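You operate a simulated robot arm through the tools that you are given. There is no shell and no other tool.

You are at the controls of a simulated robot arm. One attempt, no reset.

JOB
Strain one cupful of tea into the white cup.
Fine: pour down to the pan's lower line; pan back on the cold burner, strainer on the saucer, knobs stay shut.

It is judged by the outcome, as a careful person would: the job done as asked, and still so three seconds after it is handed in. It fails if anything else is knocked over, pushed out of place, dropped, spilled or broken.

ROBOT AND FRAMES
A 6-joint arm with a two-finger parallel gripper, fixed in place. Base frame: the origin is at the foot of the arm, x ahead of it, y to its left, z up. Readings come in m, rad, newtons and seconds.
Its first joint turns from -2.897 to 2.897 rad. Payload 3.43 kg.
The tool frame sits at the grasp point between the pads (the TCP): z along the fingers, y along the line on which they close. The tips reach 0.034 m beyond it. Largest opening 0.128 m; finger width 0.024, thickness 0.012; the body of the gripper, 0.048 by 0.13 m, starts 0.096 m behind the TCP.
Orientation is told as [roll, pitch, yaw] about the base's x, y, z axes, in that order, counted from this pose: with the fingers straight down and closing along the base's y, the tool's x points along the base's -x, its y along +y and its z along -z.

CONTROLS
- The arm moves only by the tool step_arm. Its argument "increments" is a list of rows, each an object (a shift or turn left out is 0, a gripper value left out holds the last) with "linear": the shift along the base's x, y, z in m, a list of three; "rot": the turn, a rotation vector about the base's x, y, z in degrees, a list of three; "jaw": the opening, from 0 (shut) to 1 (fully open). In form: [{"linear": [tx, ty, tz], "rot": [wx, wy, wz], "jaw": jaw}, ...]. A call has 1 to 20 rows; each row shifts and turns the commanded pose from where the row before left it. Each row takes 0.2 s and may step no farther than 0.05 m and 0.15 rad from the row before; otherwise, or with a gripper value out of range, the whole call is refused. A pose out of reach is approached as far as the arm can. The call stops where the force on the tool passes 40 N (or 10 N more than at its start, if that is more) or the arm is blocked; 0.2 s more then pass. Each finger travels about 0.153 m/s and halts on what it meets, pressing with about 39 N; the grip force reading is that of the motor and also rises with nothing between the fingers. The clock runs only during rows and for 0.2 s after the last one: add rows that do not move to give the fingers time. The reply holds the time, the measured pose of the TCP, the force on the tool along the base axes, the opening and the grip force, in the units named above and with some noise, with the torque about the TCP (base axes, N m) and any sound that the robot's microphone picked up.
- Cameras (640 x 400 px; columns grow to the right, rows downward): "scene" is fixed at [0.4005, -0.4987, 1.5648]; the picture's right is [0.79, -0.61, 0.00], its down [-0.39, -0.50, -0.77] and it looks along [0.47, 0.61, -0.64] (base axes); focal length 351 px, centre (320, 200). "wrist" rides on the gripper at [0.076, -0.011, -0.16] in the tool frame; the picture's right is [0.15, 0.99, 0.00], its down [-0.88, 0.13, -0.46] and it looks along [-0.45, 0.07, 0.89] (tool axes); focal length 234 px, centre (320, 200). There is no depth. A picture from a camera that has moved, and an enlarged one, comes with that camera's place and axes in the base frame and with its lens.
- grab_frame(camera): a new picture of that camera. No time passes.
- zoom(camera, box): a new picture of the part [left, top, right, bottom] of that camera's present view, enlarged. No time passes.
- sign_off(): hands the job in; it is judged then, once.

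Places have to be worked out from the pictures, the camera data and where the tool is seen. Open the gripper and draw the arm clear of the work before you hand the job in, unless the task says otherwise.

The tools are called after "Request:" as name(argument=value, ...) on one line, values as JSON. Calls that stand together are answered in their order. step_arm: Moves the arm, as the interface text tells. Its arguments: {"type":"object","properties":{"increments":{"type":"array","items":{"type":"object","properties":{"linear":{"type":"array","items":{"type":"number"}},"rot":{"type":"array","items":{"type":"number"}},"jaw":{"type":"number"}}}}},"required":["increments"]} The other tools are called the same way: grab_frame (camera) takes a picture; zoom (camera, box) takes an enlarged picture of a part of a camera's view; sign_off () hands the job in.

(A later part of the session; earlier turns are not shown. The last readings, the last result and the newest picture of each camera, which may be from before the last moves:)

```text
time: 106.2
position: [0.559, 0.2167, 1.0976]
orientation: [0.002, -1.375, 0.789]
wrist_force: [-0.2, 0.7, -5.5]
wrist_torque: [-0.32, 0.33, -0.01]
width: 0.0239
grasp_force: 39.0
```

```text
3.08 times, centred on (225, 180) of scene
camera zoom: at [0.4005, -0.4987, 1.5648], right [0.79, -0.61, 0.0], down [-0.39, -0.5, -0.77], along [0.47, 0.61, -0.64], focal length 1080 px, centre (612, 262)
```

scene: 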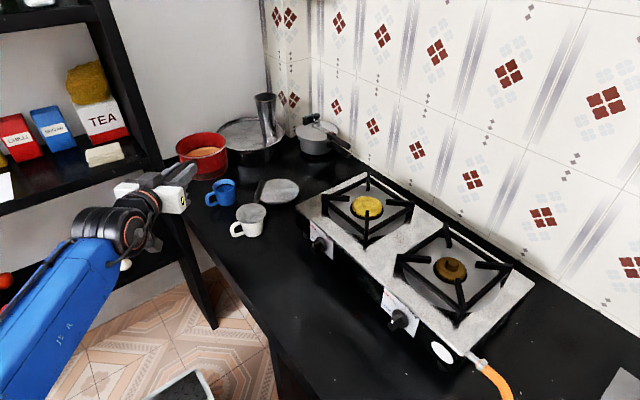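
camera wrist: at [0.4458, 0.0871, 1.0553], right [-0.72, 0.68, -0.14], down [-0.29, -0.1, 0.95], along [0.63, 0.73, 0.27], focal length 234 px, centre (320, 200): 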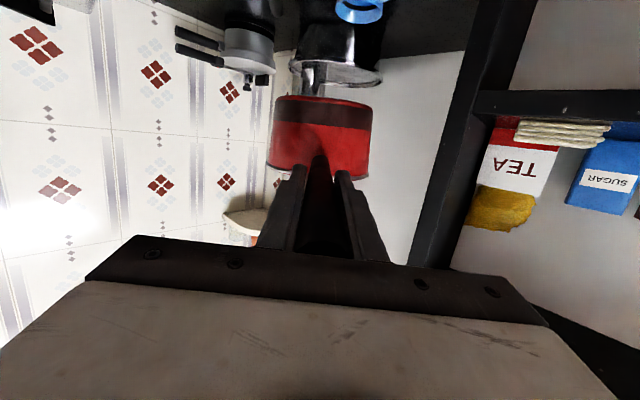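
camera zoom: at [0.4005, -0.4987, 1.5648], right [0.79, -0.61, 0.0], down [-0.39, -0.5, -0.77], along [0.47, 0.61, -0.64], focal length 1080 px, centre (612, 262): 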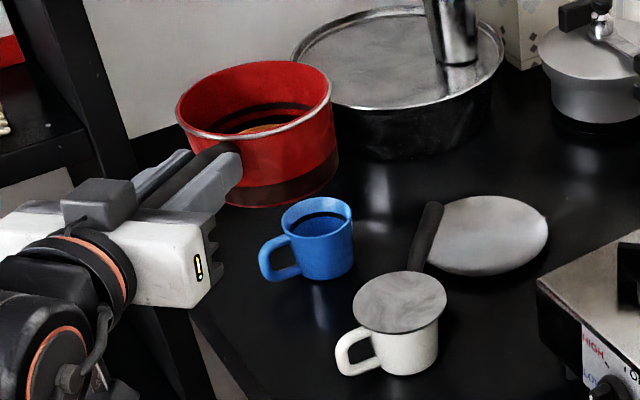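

Torque now indicates about 160 g poured in total, and cup and strainer are undisturbed. The pan has drooped perhaps 2° nose-down in the grip, which I'll compensate for. Now I'll swing it back above the burner along the same path.

Request:
step_arm(increments=[{"linear": [0.01, -0.007, 0.004], "rot": [0, 0, -1.6]}, {"linear": [0.02, -0.0148, 0], "rot": [0, 0, -3.2]}, {"linear": [0.02, -0.0148, 0], "rot": [0, 0, -3.2]}, {"linear": [0.02, -0.0148, 0], "rot": [0, 0, -3.2]}, {"linear": [0.02, -0.0148, 0], "rot": [0, 0, -3.2]}, {"linear": [0.02, -0.0148, 0], "rot": [0, 0, -3.2]}, {"linear": [0.02, -0.0148, 0], "rot": [0, 0, -3.2]}, {"linear": [0.02, -0.0148, 0], "rot": [0, 0, -3.2]}, {"linear": [0.02, -0.0148, 0], "rot": [0, 0, -3.2]}, {"linear": [0.02, -0.0148, 0], "rot": [0, 0, -3.2]}, {"linear": [0.02, -0.0148, 0], "rot": [0, 0, -3.2]}, {"linear": [0.02, -0.0148, 0], "rot": [0, 0, -3.2]}, {"linear": [0.02, -0.0148, 0], "rot": [0, 0, -3.2]}, {"linear": [0.02, -0.0148, 0], "rot": [0, 0, -3.2]}, {"linear": [0.0106, -0.0089, 0], "rot": [0, 0, -1.7]}, {}, {}])

Request:
grab_frame(camera="wrist")

Request:
zoom(camera="scene", box=[280, 120, 420, 240])

Request:
grab_frame(camera="scene")

```text
time: 109.8
position: [0.8389, 0.0072, 1.1005]
orientation: [0.002, -1.375, 0.007]
wrist_force: [0.8, 0.3, -4.9]
wrist_torque: [0.0, 0.49, -0.01]
width: 0.0243
grasp_force: 39.2
```

```text
taken
camera wrist: at [0.6681, -0.0037, 1.0588], right [-0.04, 0.99, -0.14], down [-0.28, 0.13, 0.95], along [0.96, 0.07, 0.27], focal length 234 px, centre (320, 200)
```

wrist: 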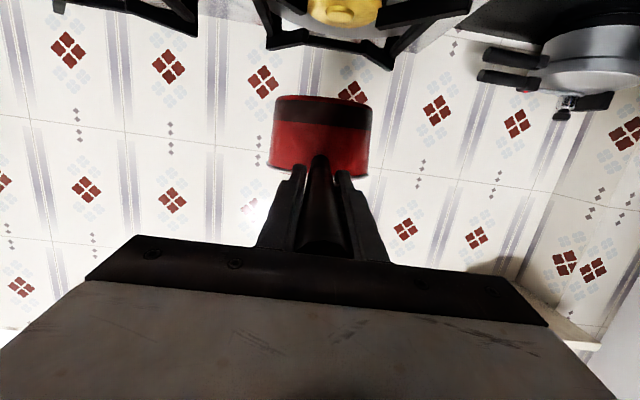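

```text
3.33 times, centred on (350, 180) of scene
camera zoom: at [0.4005, -0.4987, 1.5648], right [0.79, -0.61, 0.0], down [-0.39, -0.5, -0.77], along [0.47, 0.61, -0.64], focal length 1170 px, centre (220, 267)
```

zoom: 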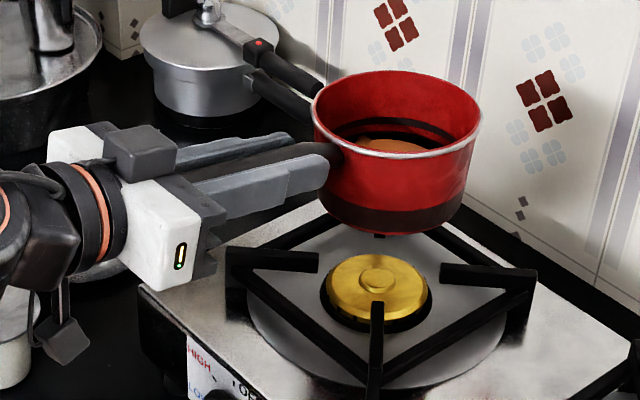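

```text
taken
```

scene: 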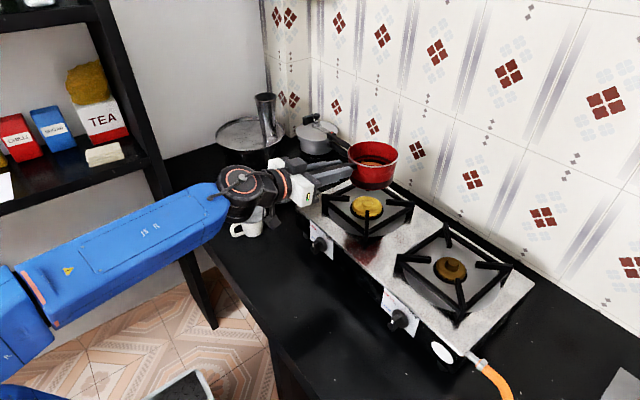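

The pan is back above its burner. I'll zoom the wrist view to measure how far the pan has rotated in the grip before lowering.

Request:
zoom(camera="wrist", box=[250, 80, 390, 200])

Request:
zoom(camera="scene", box=[340, 130, 410, 200])

```text
3.33 times, centred on (320, 140) of wrist
camera zoom: at [0.6681, -0.0037, 1.0588], right [-0.04, 0.99, -0.14], down [-0.28, 0.13, 0.95], along [0.96, 0.07, 0.27], focal length 781 px, centre (320, 400)
```

zoom: 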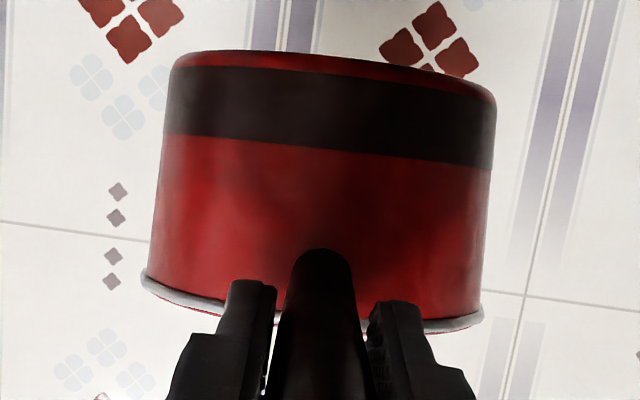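

```text
5.71 times, centred on (375, 165) of scene
camera zoom: at [0.4005, -0.4987, 1.5648], right [0.79, -0.61, 0.0], down [-0.39, -0.5, -0.77], along [0.47, 0.61, -0.64], focal length 2005 px, centre (6, 400)
```

zoom: 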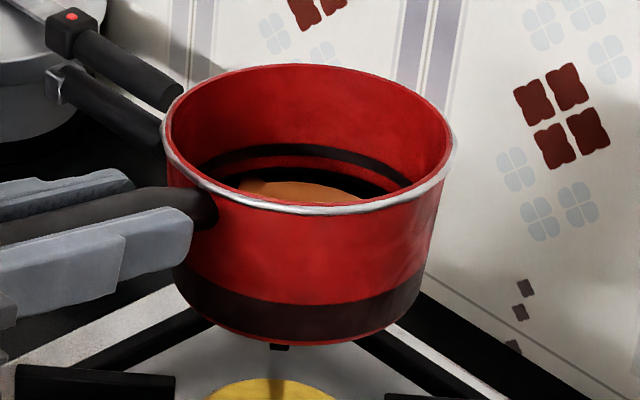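

I'll zoom in further on the tea against the rings, since that acts as a spirit level for the pan.

Request:
zoom(camera="scene", box=[355, 138, 397, 170])

```text
12.50 times, centred on (376, 154) of scene
camera zoom: at [0.4005, -0.4987, 1.5648], right [0.79, -0.61, 0.0], down [-0.39, -0.5, -0.77], along [0.47, 0.61, -0.64], focal length 4386 px, centre (-380, 775)
```

zoom: 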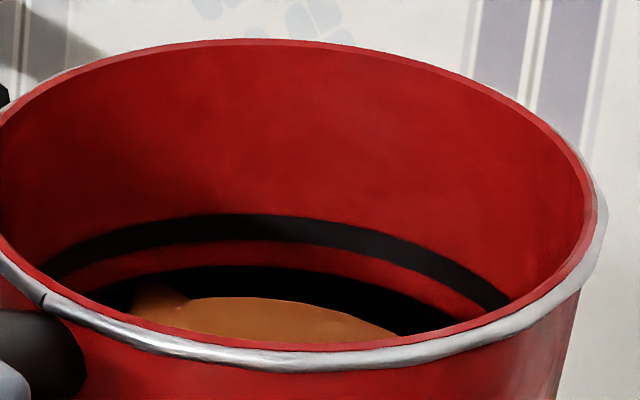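

The tea surface may still be sloshing after the move. I'll wait a second and look again.

Request:
step_arm(increments=[{}, {}, {}, {}, {}, {}, {}, {}])

Request:
zoom(camera="scene", box=[355, 138, 397, 170])

```text
time: 111.6
position: [0.8392, 0.0081, 1.102]
orientation: [0.0, -1.375, 0.006]
wrist_force: [0.1, -0.4, -5.2]
wrist_torque: [-0.03, 0.51, 0.02]
width: 0.0244
grasp_force: 39.0
```

```text
12.50 times, centred on (376, 154) of scene
camera zoom: at [0.4005, -0.4987, 1.5648], right [0.79, -0.61, 0.0], down [-0.39, -0.5, -0.77], along [0.47, 0.61, -0.64], focal length 4386 px, centre (-380, 775)
```

zoom: 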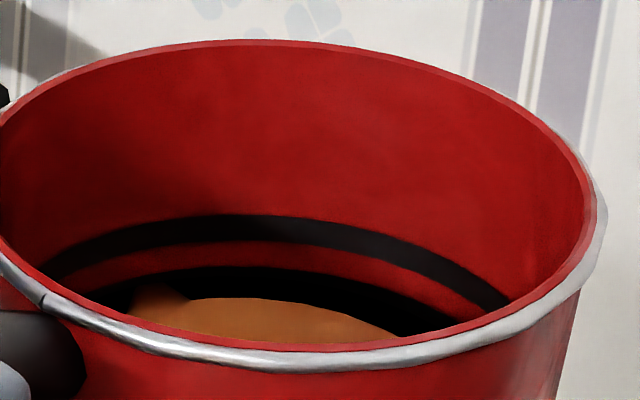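

The reading is static, so the pan or the tea surface is slightly tilted here and I'll judge the level properly once the pan stands flat. I'll lower it toward the grate, then approach contact in small steps.

Request:
step_arm(increments=[{"linear": [0.0005, 0, -0.02]}, {"linear": [0, 0, -0.02]}, {"linear": [0, 0, -0.015]}, {"linear": [0, 0, -0.007]}, {}])

Request:
zoom(camera="scene", box=[330, 140, 410, 230])

Request:
zoom(camera="wrist", box=[200, 20, 440, 200])

```text
time: 112.8
position: [0.8423, 0.0071, 1.0397]
orientation: [0.002, -1.375, 0.005]
wrist_force: [0.2, -0.4, -4.1]
wrist_torque: [0.01, 0.52, 0.0]
width: 0.0242
grasp_force: 39.0
```

```text
4.44 times, centred on (370, 185) of scene
camera zoom: at [0.4005, -0.4987, 1.5648], right [0.79, -0.61, 0.0], down [-0.39, -0.5, -0.77], along [0.47, 0.61, -0.64], focal length 1560 px, centre (98, 267)
```

zoom: 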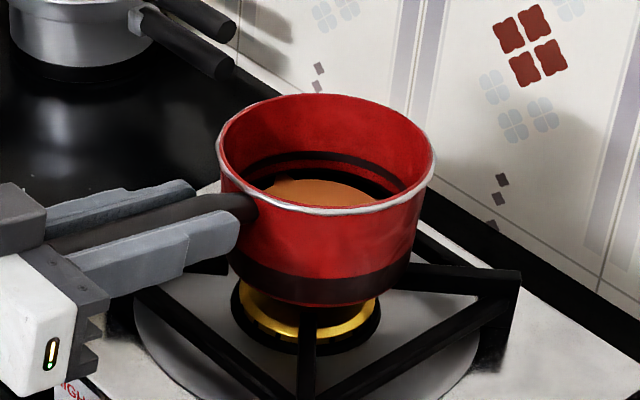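

```text
2.22 times, centred on (320, 110) of wrist
camera zoom: at [0.6697, -0.0043, 0.9969], right [-0.04, 0.99, -0.14], down [-0.28, 0.13, 0.95], along [0.96, 0.07, 0.27], focal length 520 px, centre (320, 400)
```

zoom: 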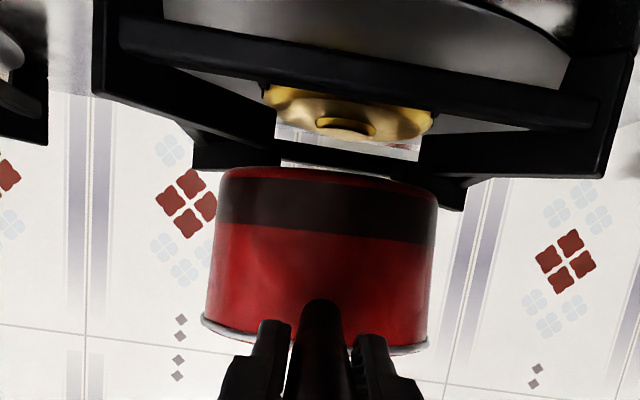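

It is still about 12 mm above the grate and lined up as before. I'll descend in small steps, watching force.

Request:
step_arm(increments=[{"linear": [-0.002, 0, -0.003]}, {"linear": [0, 0, -0.003]}, {"linear": [0, 0, -0.002]}, {}])

Request:
step_arm(increments=[{"linear": [0, 0, -0.0015]}, {"linear": [0, 0, -0.0015]}, {}])

Request:
zoom(camera="scene", box=[330, 140, 410, 230])

Request:
zoom(camera="wrist", box=[200, 20, 440, 200])

```text
time: 113.8
position: [0.8389, 0.0069, 1.0325]
orientation: [-0.001, -1.377, 0.007]
wrist_force: [5.8, 0.2, 11.2]
wrist_torque: [-0.04, -1.24, -0.15]
width: 0.0242
grasp_force: 39.0
```

```text
time: 114.6
position: [0.8379, 0.0075, 1.0284]
orientation: [0.0, -1.376, 0.007]
wrist_force: [-0.5, -0.6, 13.2]
wrist_torque: [-0.03, -1.14, -0.04]
width: 0.0245
grasp_force: 38.9
```

```text
4.44 times, centred on (370, 185) of scene
camera zoom: at [0.4005, -0.4987, 1.5648], right [0.79, -0.61, 0.0], down [-0.39, -0.5, -0.77], along [0.47, 0.61, -0.64], focal length 1560 px, centre (98, 267)
```

zoom: 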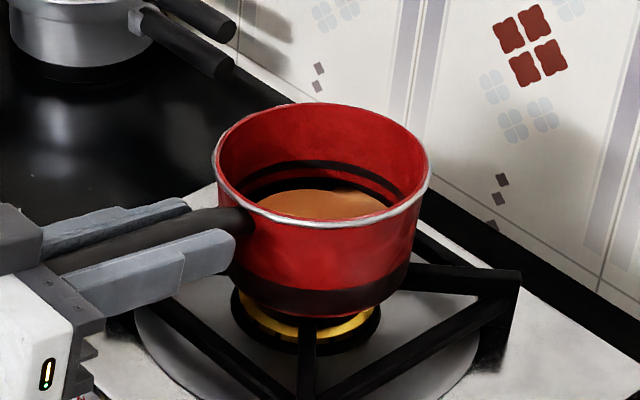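

```text
2.22 times, centred on (320, 110) of wrist
camera zoom: at [0.6668, -0.0048, 0.9858], right [-0.04, 0.99, -0.14], down [-0.28, 0.13, 0.95], along [0.96, 0.07, 0.27], focal length 520 px, centre (320, 400)
```

zoom: 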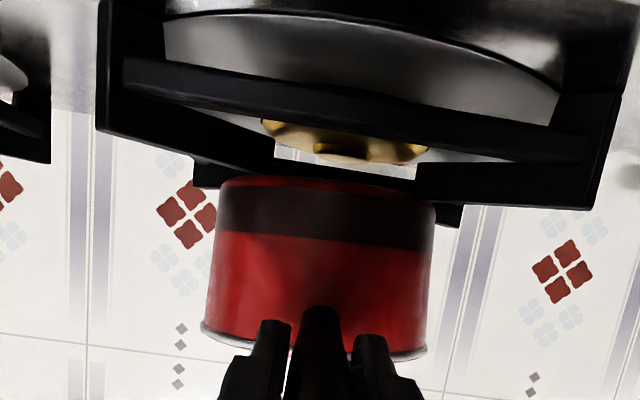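

The far edge touched first, so the pan had drooped slightly, and it is now pivoting back flat as I lower. I'll go down the last 1.5 mm to the original grasp height and check.

Request:
step_arm(increments=[{"linear": [0, 0, -0.001]}, {"linear": [0, 0, -0.001]}, {}, {}])

Request:
zoom(camera="scene", box=[330, 140, 410, 230])

Request:
zoom(camera="scene", box=[348, 160, 396, 200])

```text
time: 115.6
position: [0.8378, 0.0071, 1.0272]
orientation: [0.002, -1.375, 0.005]
wrist_force: [-1.0, -3.1, 13.6]
wrist_torque: [-0.01, -1.04, -0.24]
width: 0.0244
grasp_force: 39.1
```

```text
4.44 times, centred on (370, 185) of scene
camera zoom: at [0.4005, -0.4987, 1.5648], right [0.79, -0.61, 0.0], down [-0.39, -0.5, -0.77], along [0.47, 0.61, -0.64], focal length 1560 px, centre (98, 267)
```

zoom: 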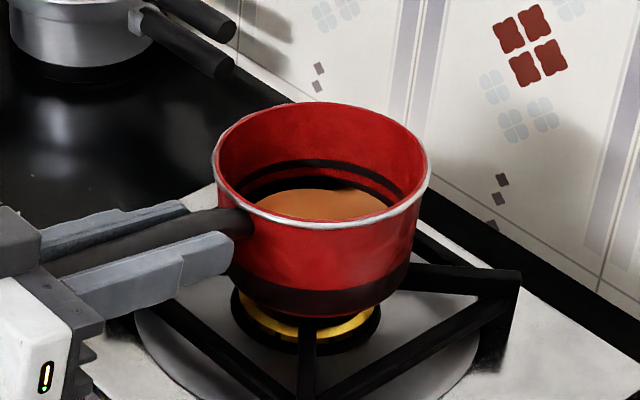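

```text
10.00 times, centred on (372, 180) of scene
camera zoom: at [0.4005, -0.4987, 1.5648], right [0.79, -0.61, 0.0], down [-0.39, -0.5, -0.77], along [0.47, 0.61, -0.64], focal length 3509 px, centre (-200, 400)
```

zoom: 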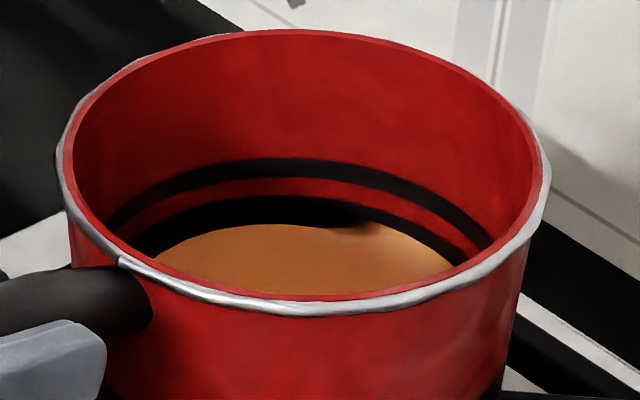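

The pan is down, and I'm pressing with about 13 N. I'll ease that off by a fraction of a millimetre and then open the fingers.

Request:
step_arm(increments=[{"linear": [0, 0, 0.0008]}, {}])

Request:
step_arm(increments=[{"jaw": 0.22}, {"jaw": 0.3}, {"jaw": 0.42}, {"jaw": 0.55}, {}, {}, {}])

Request:
zoom(camera="scene", box=[348, 160, 396, 200])

Request:
zoom(camera="scene", box=[290, 140, 410, 230])

```text
time: 116.2
position: [0.8376, 0.0068, 1.027]
orientation: [0.001, -1.375, 0.006]
wrist_force: [-1.5, -3.7, 6.4]
wrist_torque: [0.04, -0.32, -0.24]
width: 0.0241
grasp_force: 39.2
```

```text
time: 117.8
position: [0.8381, 0.0069, 1.027]
orientation: [0.001, -1.374, 0.007]
wrist_force: [-0.2, -0.7, 0.7]
wrist_torque: [0.02, 0.02, 0.01]
width: 0.0703
grasp_force: 0.0
```

```text
10.00 times, centred on (372, 180) of scene
camera zoom: at [0.4005, -0.4987, 1.5648], right [0.79, -0.61, 0.0], down [-0.39, -0.5, -0.77], along [0.47, 0.61, -0.64], focal length 3509 px, centre (-200, 400)
```

zoom: 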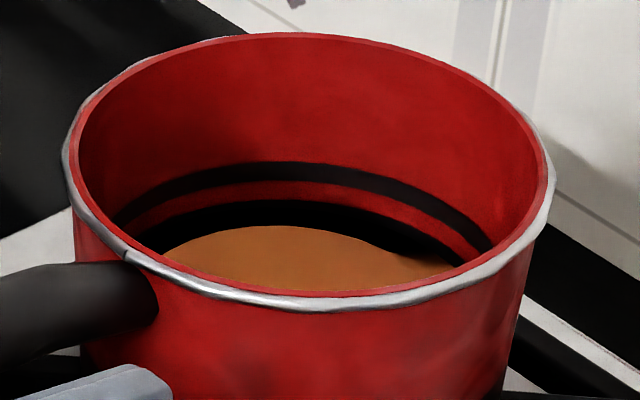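

```text
4.44 times, centred on (350, 185) of scene
camera zoom: at [0.4005, -0.4987, 1.5648], right [0.79, -0.61, 0.0], down [-0.39, -0.5, -0.77], along [0.47, 0.61, -0.64], focal length 1560 px, centre (187, 267)
```

zoom: 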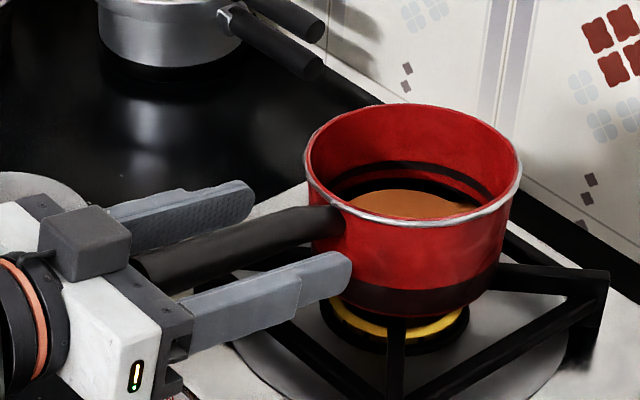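

The pan is released and standing on the grate. I'll back straight out along the handle and let the tea settle before judging the level.

Request:
step_arm(increments=[{"linear": [-0.03, 0, 0.0045]}, {"linear": [-0.035, 0, 0.005]}, {"linear": [-0.035, 0, 0.005]}, {"linear": [-0.035, 0, 0.005]}, {"linear": [-0.035, 0, 0.005]}, {"linear": [-0.035, 0, 0.02]}, {"linear": [0, 0, 0.04]}, {"linear": [0, 0, 0.03]}, {}, {}])

Request:
zoom(camera="scene", box=[348, 160, 396, 200])

Request:
zoom(camera="scene", box=[290, 140, 410, 230])

```text
time: 120.0
position: [0.6323, 0.0074, 1.1428]
orientation: [-0.002, -1.374, 0.008]
wrist_force: [0.2, -1.1, -0.2]
wrist_torque: [0.03, -0.02, 0.03]
width: 0.0701
grasp_force: 0.1
```

```text
10.00 times, centred on (372, 180) of scene
camera zoom: at [0.4005, -0.4987, 1.5648], right [0.79, -0.61, 0.0], down [-0.39, -0.5, -0.77], along [0.47, 0.61, -0.64], focal length 3509 px, centre (-200, 400)
```

zoom: 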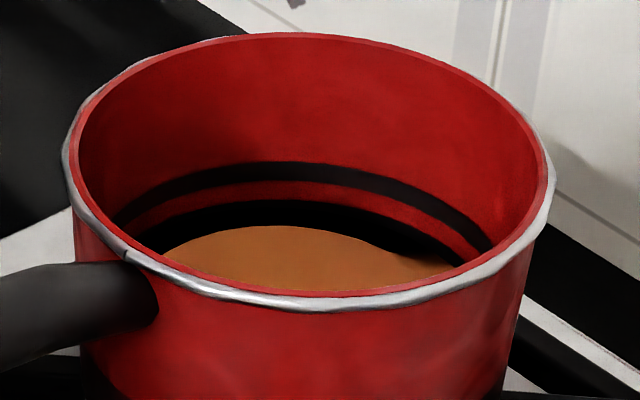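

```text
4.44 times, centred on (350, 185) of scene
camera zoom: at [0.4005, -0.4987, 1.5648], right [0.79, -0.61, 0.0], down [-0.39, -0.5, -0.77], along [0.47, 0.61, -0.64], focal length 1560 px, centre (187, 267)
```

zoom: 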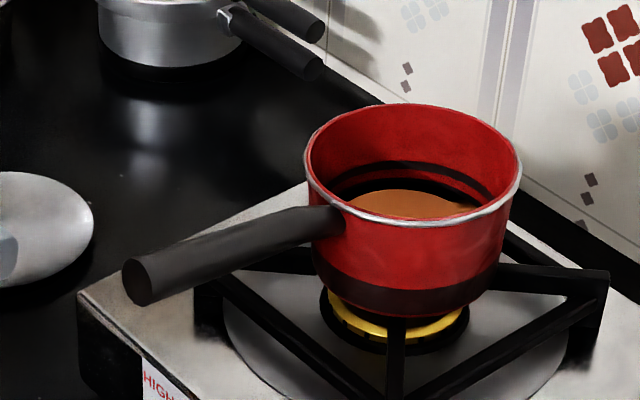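

The tea outline has an odd dark part, possibly a shadow from the rim. I'll take the same overhead wrist view I used at the start for a direct before-and-after comparison.

Request:
step_arm(increments=[{"linear": [0.0, 0.003, 0.0], "rot": [0, 7.8, 0]}, {"linear": [0.02, 0.003, 0.0], "rot": [0, 7.8, 0]}, {"linear": [0.02, 0.003, 0.0], "rot": [0, 7.8, 0]}, {"linear": [0.02, 0.003, 0.0], "rot": [0, 7.8, 0]}, {"linear": [0.02, 0.003, -0.003], "rot": [0, 7.8, 0]}, {"linear": [0.02, 0.003, -0.003], "rot": [0, 7.8, 0]}, {"linear": [0.022, 0.003, -0.004], "rot": [0, 7.8, 0], "jaw": 1.0}, {}])

Request:
grab_frame(camera="wrist")

Request:
zoom(camera="wrist", box=[255, 180, 345, 250])

```text
time: 121.8
position: [0.755, 0.0297, 1.1308]
orientation: [0.009, -0.423, 0.002]
wrist_force: [-0.4, -0.3, 0.6]
wrist_torque: [0.0, 0.0, -0.03]
width: 0.1282
grasp_force: 0.0
```

```text
taken
camera wrist: at [0.6205, 0.0173, 1.247], right [-0.14, 0.99, -0.05], down [0.62, 0.13, 0.78], along [0.78, 0.07, -0.63], focal length 234 px, centre (320, 200)
```

wrist: 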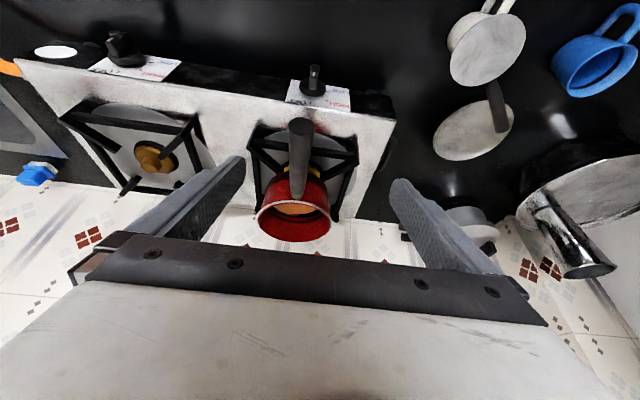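

```text
5.71 times, centred on (300, 215) of wrist
camera zoom: at [0.6205, 0.0173, 1.247], right [-0.14, 0.99, -0.05], down [0.62, 0.13, 0.78], along [0.78, 0.07, -0.63], focal length 1338 px, centre (434, 114)
```

zoom: 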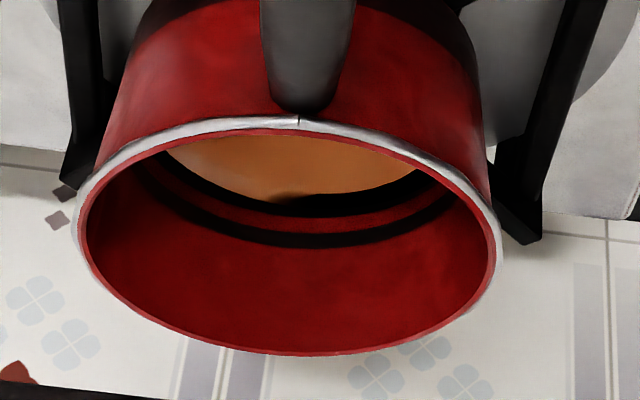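

Request:
zoom(camera="wrist", box=[272, 195, 328, 230])

```text
11.43 times, centred on (300, 212) of wrist
camera zoom: at [0.6205, 0.0173, 1.247], right [-0.14, 0.99, -0.05], down [0.62, 0.13, 0.78], along [0.78, 0.07, -0.63], focal length 2676 px, centre (549, 57)
```

zoom: 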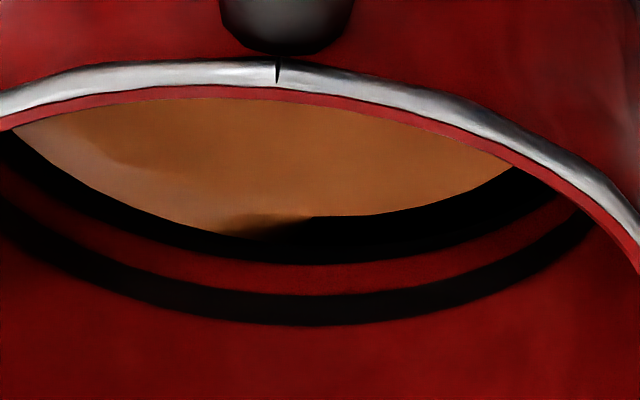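

Request:
zoom(camera="wrist", box=[274, 198, 302, 216])

Request:
zoom(camera="scene", box=[355, 172, 385, 195])

```text
16.00 times, centred on (288, 207) of wrist
camera zoom: at [0.6205, 0.0173, 1.247], right [-0.14, 0.99, -0.05], down [0.62, 0.13, 0.78], along [0.78, 0.07, -0.63], focal length 3747 px, centre (832, 88)
```

zoom: 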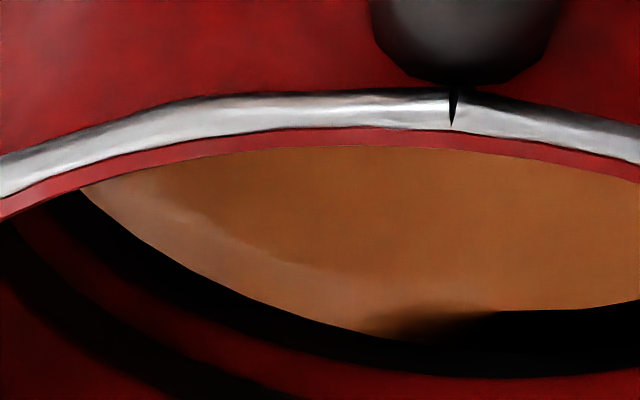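

```text
16.00 times, centred on (370, 184) of scene
camera zoom: at [0.4005, -0.4987, 1.5648], right [0.79, -0.61, 0.0], down [-0.39, -0.5, -0.77], along [0.47, 0.61, -0.64], focal length 5614 px, centre (-480, 464)
```

zoom: 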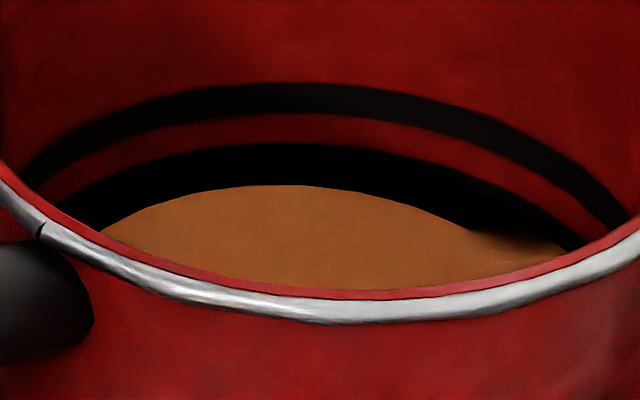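

There is a shadow lying on part of the tea, which exaggerates the dark band. I'll compare the two rings on the unshadowed side.

Request:
zoom(camera="wrist", box=[272, 202, 292, 220])

Request:
zoom(camera="scene", box=[375, 175, 393, 192])

```text
16.00 times, centred on (282, 211) of wrist
camera zoom: at [0.6205, 0.0173, 1.247], right [-0.14, 0.99, -0.05], down [0.62, 0.13, 0.78], along [0.78, 0.07, -0.63], focal length 3747 px, centre (928, 24)
```

zoom: 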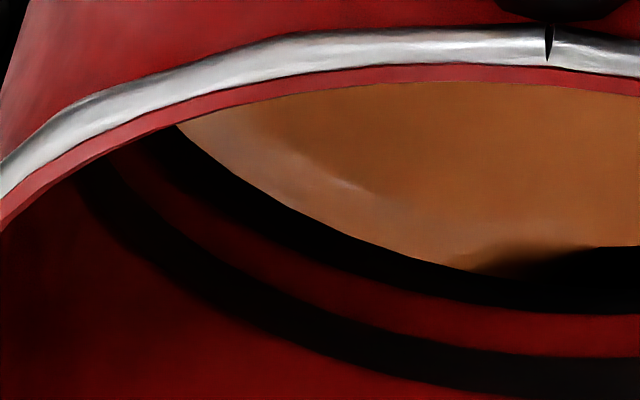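

```text
16.00 times, centred on (384, 184) of scene
camera zoom: at [0.4005, -0.4987, 1.5648], right [0.79, -0.61, 0.0], down [-0.39, -0.5, -0.77], along [0.47, 0.61, -0.64], focal length 5614 px, centre (-704, 464)
```

zoom: 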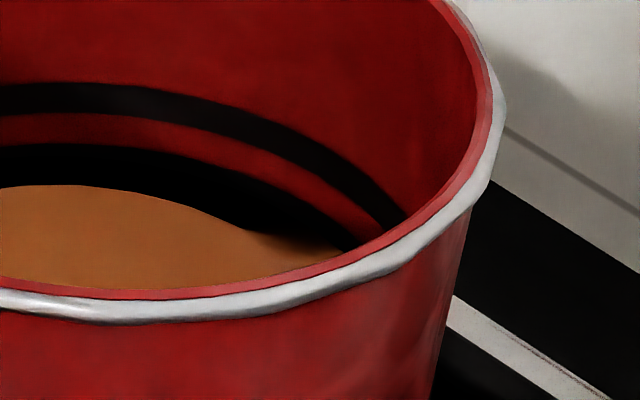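

On the unshadowed side about 80–85% of the lower ring shows, so the tea is at the lower line, much as it sat on the upper one at the start. Next is the strainer: I'll bring the tool vertical, yaw +45° and hover above the strainer handle.

Request:
step_arm(increments=[{"rot": [0, 8.08, 0], "jaw": 0.4}, {"rot": [0, 8.08, 0]}, {"rot": [0, 8.08, 0]}, {"linear": [0.0038, 0.0402, -0.0043], "rot": [0, 0, 6.43]}, {"linear": [0.0038, 0.0402, -0.0043], "rot": [0, 0, 6.43]}, {"linear": [0.0038, 0.0402, -0.0043], "rot": [0, 0, 6.43]}, {"linear": [0.0038, 0.0402, -0.0043], "rot": [0, 0, 6.43]}, {"linear": [0.0038, 0.0402, -0.0043], "rot": [0, 0, 6.43]}, {"linear": [0.0038, 0.0402, -0.0043], "rot": [0, 0, 6.43]}, {"linear": [0.0038, 0.0402, -0.0043], "rot": [0, 0, 6.43]}, {}])

Request:
grab_frame(camera="wrist")

Request:
zoom(camera="scene", box=[200, 130, 310, 245])

```text
time: 124.2
position: [0.7822, 0.3095, 1.1011]
orientation: [0.007, -0.001, 0.789]
wrist_force: [-0.1, 0.5, -0.1]
wrist_torque: [0.02, -0.04, -0.01]
width: 0.0511
grasp_force: 0.1
```

```text
taken
camera wrist: at [0.737, 0.2479, 1.2617], right [-0.8, 0.59, 0.01], down [0.53, 0.71, 0.46], along [0.27, 0.37, -0.89], focal length 234 px, centre (320, 200)
```

wrist: 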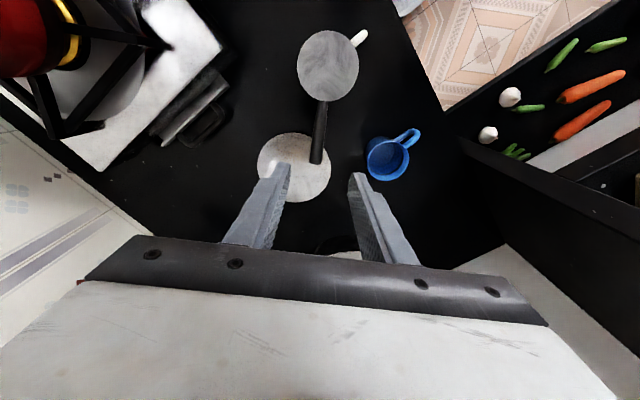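

```text
3.48 times, centred on (255, 188) of scene
camera zoom: at [0.4005, -0.4987, 1.5648], right [0.79, -0.61, 0.0], down [-0.39, -0.5, -0.77], along [0.47, 0.61, -0.64], focal length 1220 px, centre (546, 244)
```

zoom: 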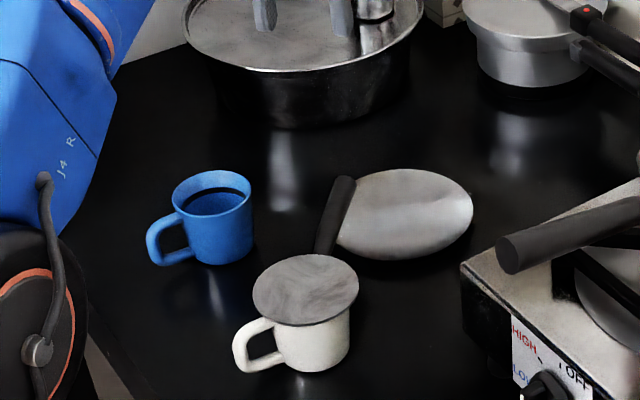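

The fingers straddle the handle and the counter shows no spills. I'll descend to the same height I released at (0.8725).

Request:
step_arm(increments=[{"linear": [0, 0.001, -0.04]}, {"linear": [0, 0, -0.045]}, {"linear": [0, 0, -0.045]}, {"linear": [0, 0, -0.045]}, {"linear": [0, 0, -0.025]}, {"linear": [0, 0, -0.015]}, {"linear": [0, 0, -0.008]}, {"linear": [0, 0, -0.005]}, {}])

Request:
zoom(camera="wrist", box=[220, 0, 440, 260])

Request:
zoom(camera="scene", box=[215, 165, 295, 245])

```text
time: 126.2
position: [0.7823, 0.3101, 0.8736]
orientation: [0.007, -0.001, 0.787]
wrist_force: [0.2, -0.5, -0.4]
wrist_torque: [-0.01, -0.01, 0.0]
width: 0.0511
grasp_force: 0.2
```

```text
1.54 times, centred on (330, 130) of wrist
camera zoom: at [0.7364, 0.2492, 1.0336], right [-0.8, 0.59, 0.01], down [0.53, 0.71, 0.46], along [0.27, 0.37, -0.89], focal length 360 px, centre (305, 308)
```

zoom: 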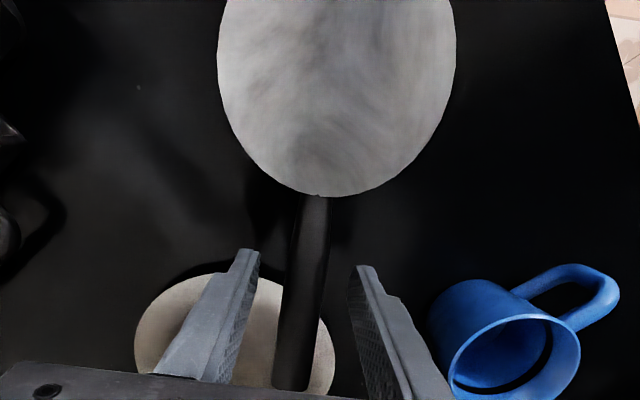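

```text
5.00 times, centred on (255, 205) of scene
camera zoom: at [0.4005, -0.4987, 1.5648], right [0.79, -0.61, 0.0], down [-0.39, -0.5, -0.77], along [0.47, 0.61, -0.64], focal length 1754 px, centre (645, 175)
```

zoom: 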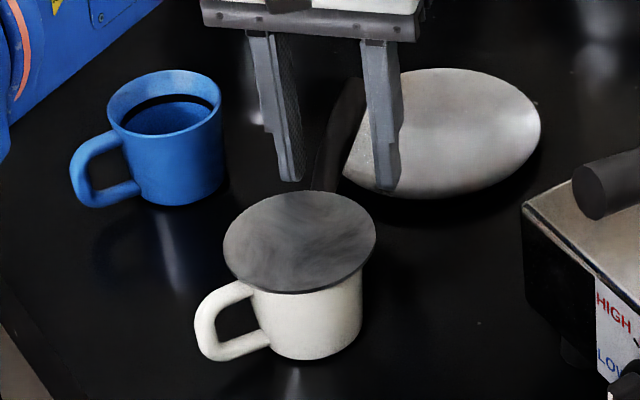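

Centred. I'll close on the handle and lift a few millimetres slowly.

Request:
step_arm(increments=[{"linear": [0, 0, -0.001], "jaw": 0.25}, {"jaw": 0.17}, {"jaw": 0.0}, {}, {}])

Request:
step_arm(increments=[{"linear": [0, 0, 0.003]}, {"linear": [0, 0, 0.004]}, {"linear": [0, 0, 0.005]}, {"linear": [0, 0, 0.006]}, {}])

Request:
zoom(camera="scene", box=[215, 165, 295, 245])

Request:
zoom(camera="wrist", box=[220, 0, 440, 260])

```text
time: 127.4
position: [0.7814, 0.3108, 0.873]
orientation: [0.008, 0.001, 0.789]
wrist_force: [1.8, -0.6, 0.2]
wrist_torque: [-0.04, -0.02, 0.1]
width: 0.0191
grasp_force: 38.8
```

```text
time: 128.6
position: [0.7812, 0.3108, 0.8902]
orientation: [0.007, 0.0, 0.786]
wrist_force: [-0.7, -0.3, -0.5]
wrist_torque: [0.04, -0.04, 0.04]
width: 0.0187
grasp_force: 39.4
```

```text
5.00 times, centred on (255, 205) of scene
camera zoom: at [0.4005, -0.4987, 1.5648], right [0.79, -0.61, 0.0], down [-0.39, -0.5, -0.77], along [0.47, 0.61, -0.64], focal length 1754 px, centre (645, 175)
```

zoom: 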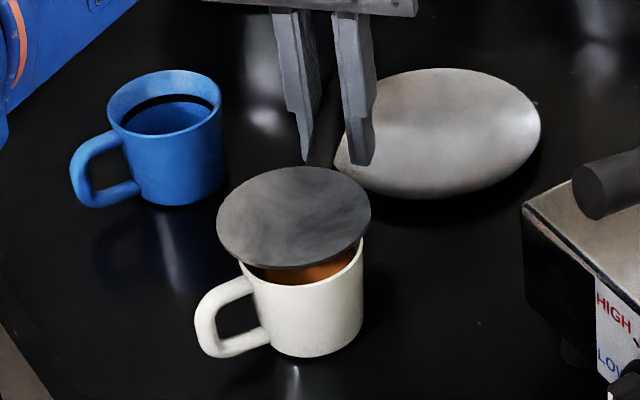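

```text
1.54 times, centred on (330, 130) of wrist
camera zoom: at [0.7373, 0.2494, 1.0513], right [-0.8, 0.59, 0.01], down [0.53, 0.71, 0.46], along [0.27, 0.37, -0.89], focal length 360 px, centre (305, 308)
```

zoom: 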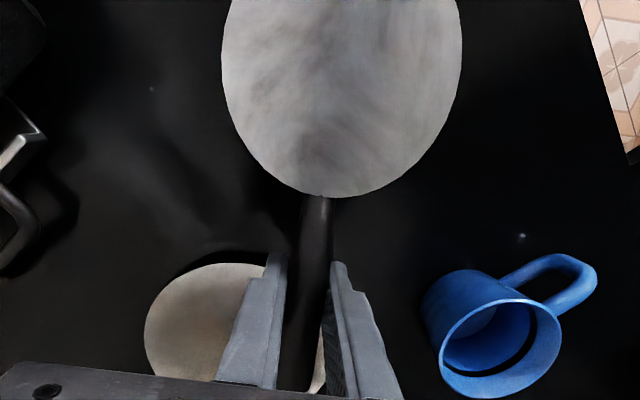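

The strainer is up and tea is visible in the cup. I'll raise it clear of the rim and pause over the cup to let it drip.

Request:
step_arm(increments=[{"linear": [0, 0, 0.01]}, {"linear": [0, 0, 0.015]}, {"linear": [0, 0, 0.015]}, {"linear": [0, 0, 0.01]}, {}, {}, {}, {}, {}, {}, {}, {}, {}, {}, {}])

Request:
zoom(camera="scene", box=[215, 155, 295, 245])

Request:
zoom(camera="scene", box=[230, 195, 275, 240])

```text
time: 131.8
position: [0.7823, 0.3105, 0.9418]
orientation: [0.006, 0.0, 0.788]
wrist_force: [-0.1, 0.8, -1.3]
wrist_torque: [0.06, -0.06, -0.01]
width: 0.0188
grasp_force: 39.0
```

```text
4.44 times, centred on (255, 200) of scene
camera zoom: at [0.4005, -0.4987, 1.5648], right [0.79, -0.61, 0.0], down [-0.39, -0.5, -0.77], along [0.47, 0.61, -0.64], focal length 1560 px, centre (609, 200)
```

zoom: 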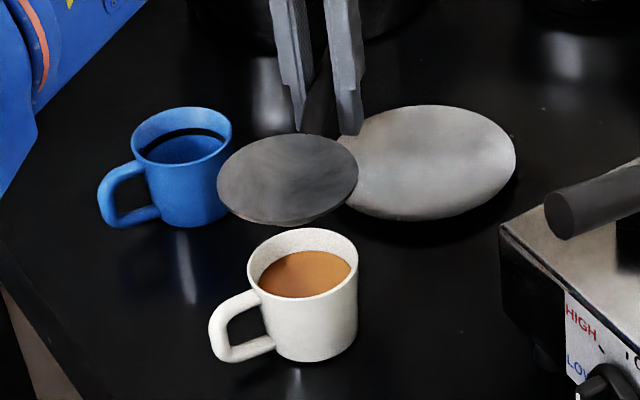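

```text
8.89 times, centred on (252, 218) of scene
camera zoom: at [0.4005, -0.4987, 1.5648], right [0.79, -0.61, 0.0], down [-0.39, -0.5, -0.77], along [0.47, 0.61, -0.64], focal length 3119 px, centre (920, 44)
```

zoom: 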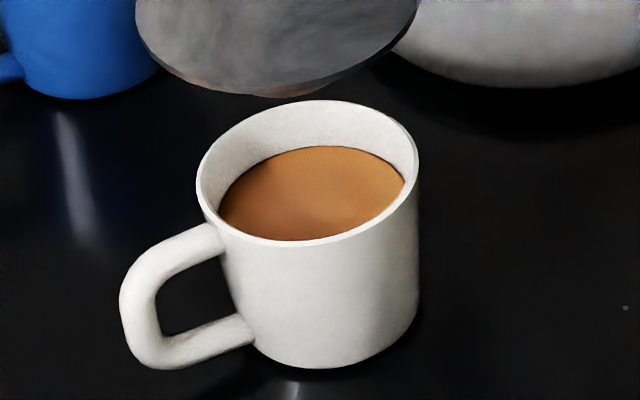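

The cup is filled right to its own line and the strainer has stopped dripping. I'll carry the strainer back above the saucer along the reverse path, turning the handle to +y again.

Request:
step_arm(increments=[{"linear": [0, 0, 0.013]}, {"linear": [0.005, 0.0075, 0], "rot": [0, 0, 2.5]}, {"linear": [0.0089, 0.0135, 0], "rot": [0, 0, 4.5]}, {"linear": [0.0089, 0.0135, 0], "rot": [0, 0, 4.5]}, {"linear": [0.0089, 0.0135, 0], "rot": [0, 0, 4.5]}, {"linear": [0.0089, 0.0135, 0], "rot": [0, 0, 4.5]}, {"linear": [0.0089, 0.0135, 0], "rot": [0, 0, 4.5]}, {"linear": [0.0089, 0.0135, 0], "rot": [0, 0, 4.5]}, {"linear": [0.0089, 0.0135, 0], "rot": [0, 0, 4.5]}, {"linear": [0.0089, 0.0135, 0], "rot": [0, 0, 4.5]}, {"linear": [0.0089, 0.0135, 0], "rot": [0, 0, 4.5]}, {"linear": [0.0043, 0.0064, 0], "rot": [0, 0, 2.0]}, {}])

Request:
grab_frame(camera="wrist")

Request:
zoom(camera="scene", box=[215, 125, 315, 245])

```text
time: 134.6
position: [0.8718, 0.446, 0.9539]
orientation: [0.006, -0.001, 1.571]
wrist_force: [0.7, 0.7, 0.1]
wrist_torque: [0.04, 0.02, -0.05]
width: 0.019
grasp_force: 39.5
```

```text
taken
camera wrist: at [0.8835, 0.3708, 1.1148], right [-0.99, -0.15, 0.01], down [-0.13, 0.88, 0.46], along [-0.07, 0.45, -0.89], focal length 234 px, centre (320, 200)
```

wrist: 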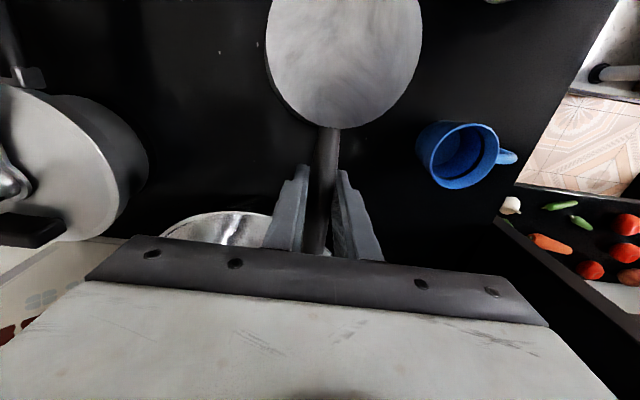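

```text
3.33 times, centred on (265, 185) of scene
camera zoom: at [0.4005, -0.4987, 1.5648], right [0.79, -0.61, 0.0], down [-0.39, -0.5, -0.77], along [0.47, 0.61, -0.64], focal length 1170 px, centre (503, 250)
```

zoom: 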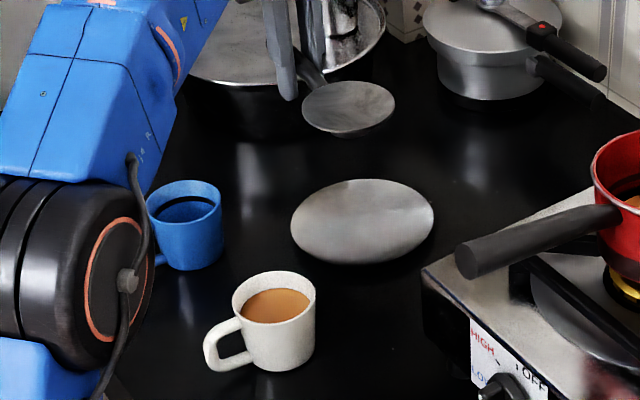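

The strainer is over the saucer within about 4 mm. I'll lower it most of the way, then finish in small steps.

Request:
step_arm(increments=[{"linear": [0.0005, 0, -0.03]}, {"linear": [0.0005, 0, -0.03]}, {"linear": [0, 0, -0.025]}, {"linear": [0, 0, -0.01]}, {"linear": [0, 0, -0.004]}, {}])

Request:
zoom(camera="scene", box=[235, 140, 305, 215])

```text
time: 136.0
position: [0.8712, 0.4464, 0.8554]
orientation: [0.005, 0.001, 1.572]
wrist_force: [0.5, 0.1, -0.3]
wrist_torque: [0.04, 0.04, 0.03]
width: 0.019
grasp_force: 38.8
```

```text
5.33 times, centred on (270, 178) of scene
camera zoom: at [0.4005, -0.4987, 1.5648], right [0.79, -0.61, 0.0], down [-0.39, -0.5, -0.77], along [0.47, 0.61, -0.64], focal length 1871 px, centre (587, 320)
```

zoom: 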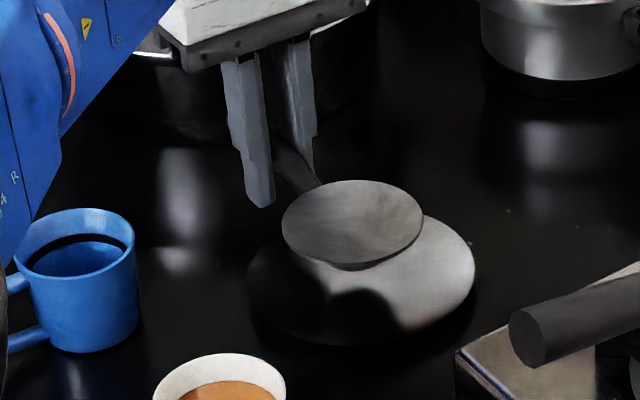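

Still about 1 cm above its seat. I'll continue with small steps until contact.

Request:
step_arm(increments=[{"linear": [0, 0, -0.003]}, {"linear": [0, 0, -0.003]}, {"linear": [0, 0, -0.002]}, {}])

Request:
step_arm(increments=[{"linear": [0, 0, -0.001]}, {"linear": [0, 0, -0.001]}, {}])

Request:
zoom(camera="scene", box=[235, 140, 305, 215])

```text
time: 137.0
position: [0.8726, 0.4466, 0.8469]
orientation: [0.007, -0.001, 1.573]
wrist_force: [0.5, -0.6, -0.7]
wrist_torque: [0.08, -0.04, -0.01]
width: 0.0188
grasp_force: 39.1
```

```text
time: 137.8
position: [0.8716, 0.4469, 0.8445]
orientation: [0.007, 0.0, 1.572]
wrist_force: [-0.4, 0.8, 0.5]
wrist_torque: [0.08, 0.01, 0.01]
width: 0.0189
grasp_force: 39.3
```

```text
5.33 times, centred on (270, 178) of scene
camera zoom: at [0.4005, -0.4987, 1.5648], right [0.79, -0.61, 0.0], down [-0.39, -0.5, -0.77], along [0.47, 0.61, -0.64], focal length 1871 px, centre (587, 320)
```

zoom: 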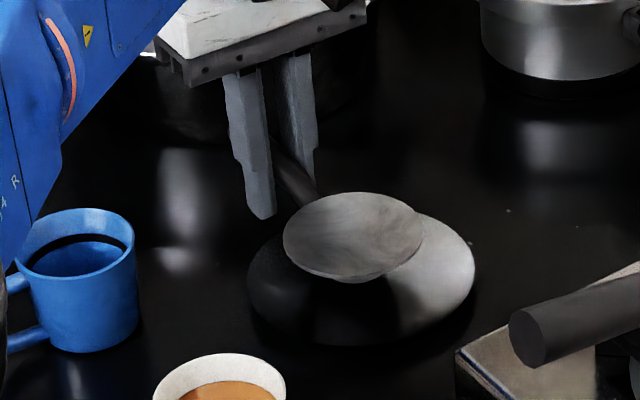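

The torque still shows it hanging. Two more 1 mm steps.

Request:
step_arm(increments=[{"linear": [0, 0, -0.001]}, {"linear": [0, 0, -0.001]}, {}])

Request:
step_arm(increments=[{"linear": [0, 0, -0.001]}, {}])

```text
time: 138.6
position: [0.8731, 0.4467, 0.8426]
orientation: [0.006, 0.001, 1.573]
wrist_force: [0.5, -1.1, 1.7]
wrist_torque: [-0.09, -0.04, 0.04]
width: 0.0192
grasp_force: 38.7
```

```text
time: 139.2
position: [0.8724, 0.4472, 0.8431]
orientation: [0.006, -0.001, 1.571]
wrist_force: [-0.3, 0.7, 6.4]
wrist_torque: [-0.61, -0.06, 0.0]
width: 0.0189
grasp_force: 38.6
```

It is seated (6 N). I'll back off half a millimetre and open the fingers gently.

Request:
step_arm(increments=[{"linear": [0, 0, 0.0007]}, {}, {"jaw": 0.2}, {"jaw": 0.28}, {"jaw": 0.4}, {}, {}])

Request:
zoom(camera="scene", box=[235, 140, 305, 215])

Request:
zoom(camera="wrist", box=[220, 0, 440, 260])

```text
time: 140.8
position: [0.8727, 0.4471, 0.8415]
orientation: [0.007, -0.001, 1.573]
wrist_force: [-0.1, -0.6, -0.2]
wrist_torque: [0.05, 0.02, 0.01]
width: 0.0512
grasp_force: 0.1
```

```text
5.33 times, centred on (270, 178) of scene
camera zoom: at [0.4005, -0.4987, 1.5648], right [0.79, -0.61, 0.0], down [-0.39, -0.5, -0.77], along [0.47, 0.61, -0.64], focal length 1871 px, centre (587, 320)
```

zoom: 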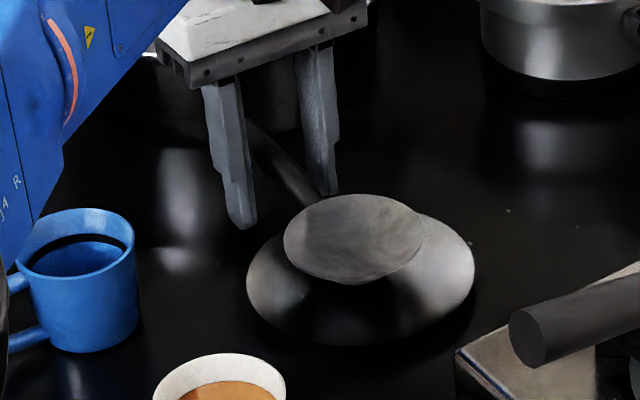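

```text
1.54 times, centred on (330, 130) of wrist
camera zoom: at [0.8847, 0.3716, 1.0032], right [-0.99, -0.15, 0.01], down [-0.13, 0.88, 0.46], along [-0.07, 0.45, -0.89], focal length 360 px, centre (305, 308)
```

zoom: 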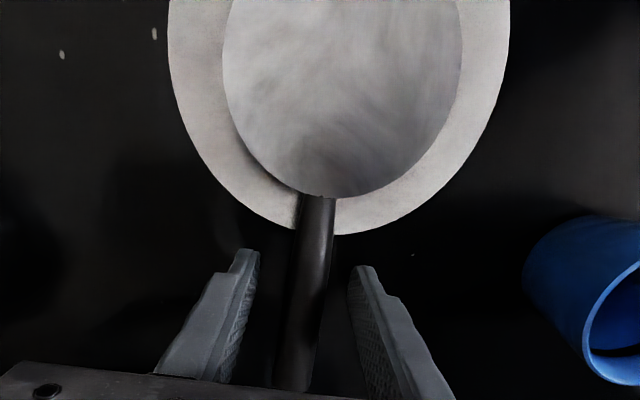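

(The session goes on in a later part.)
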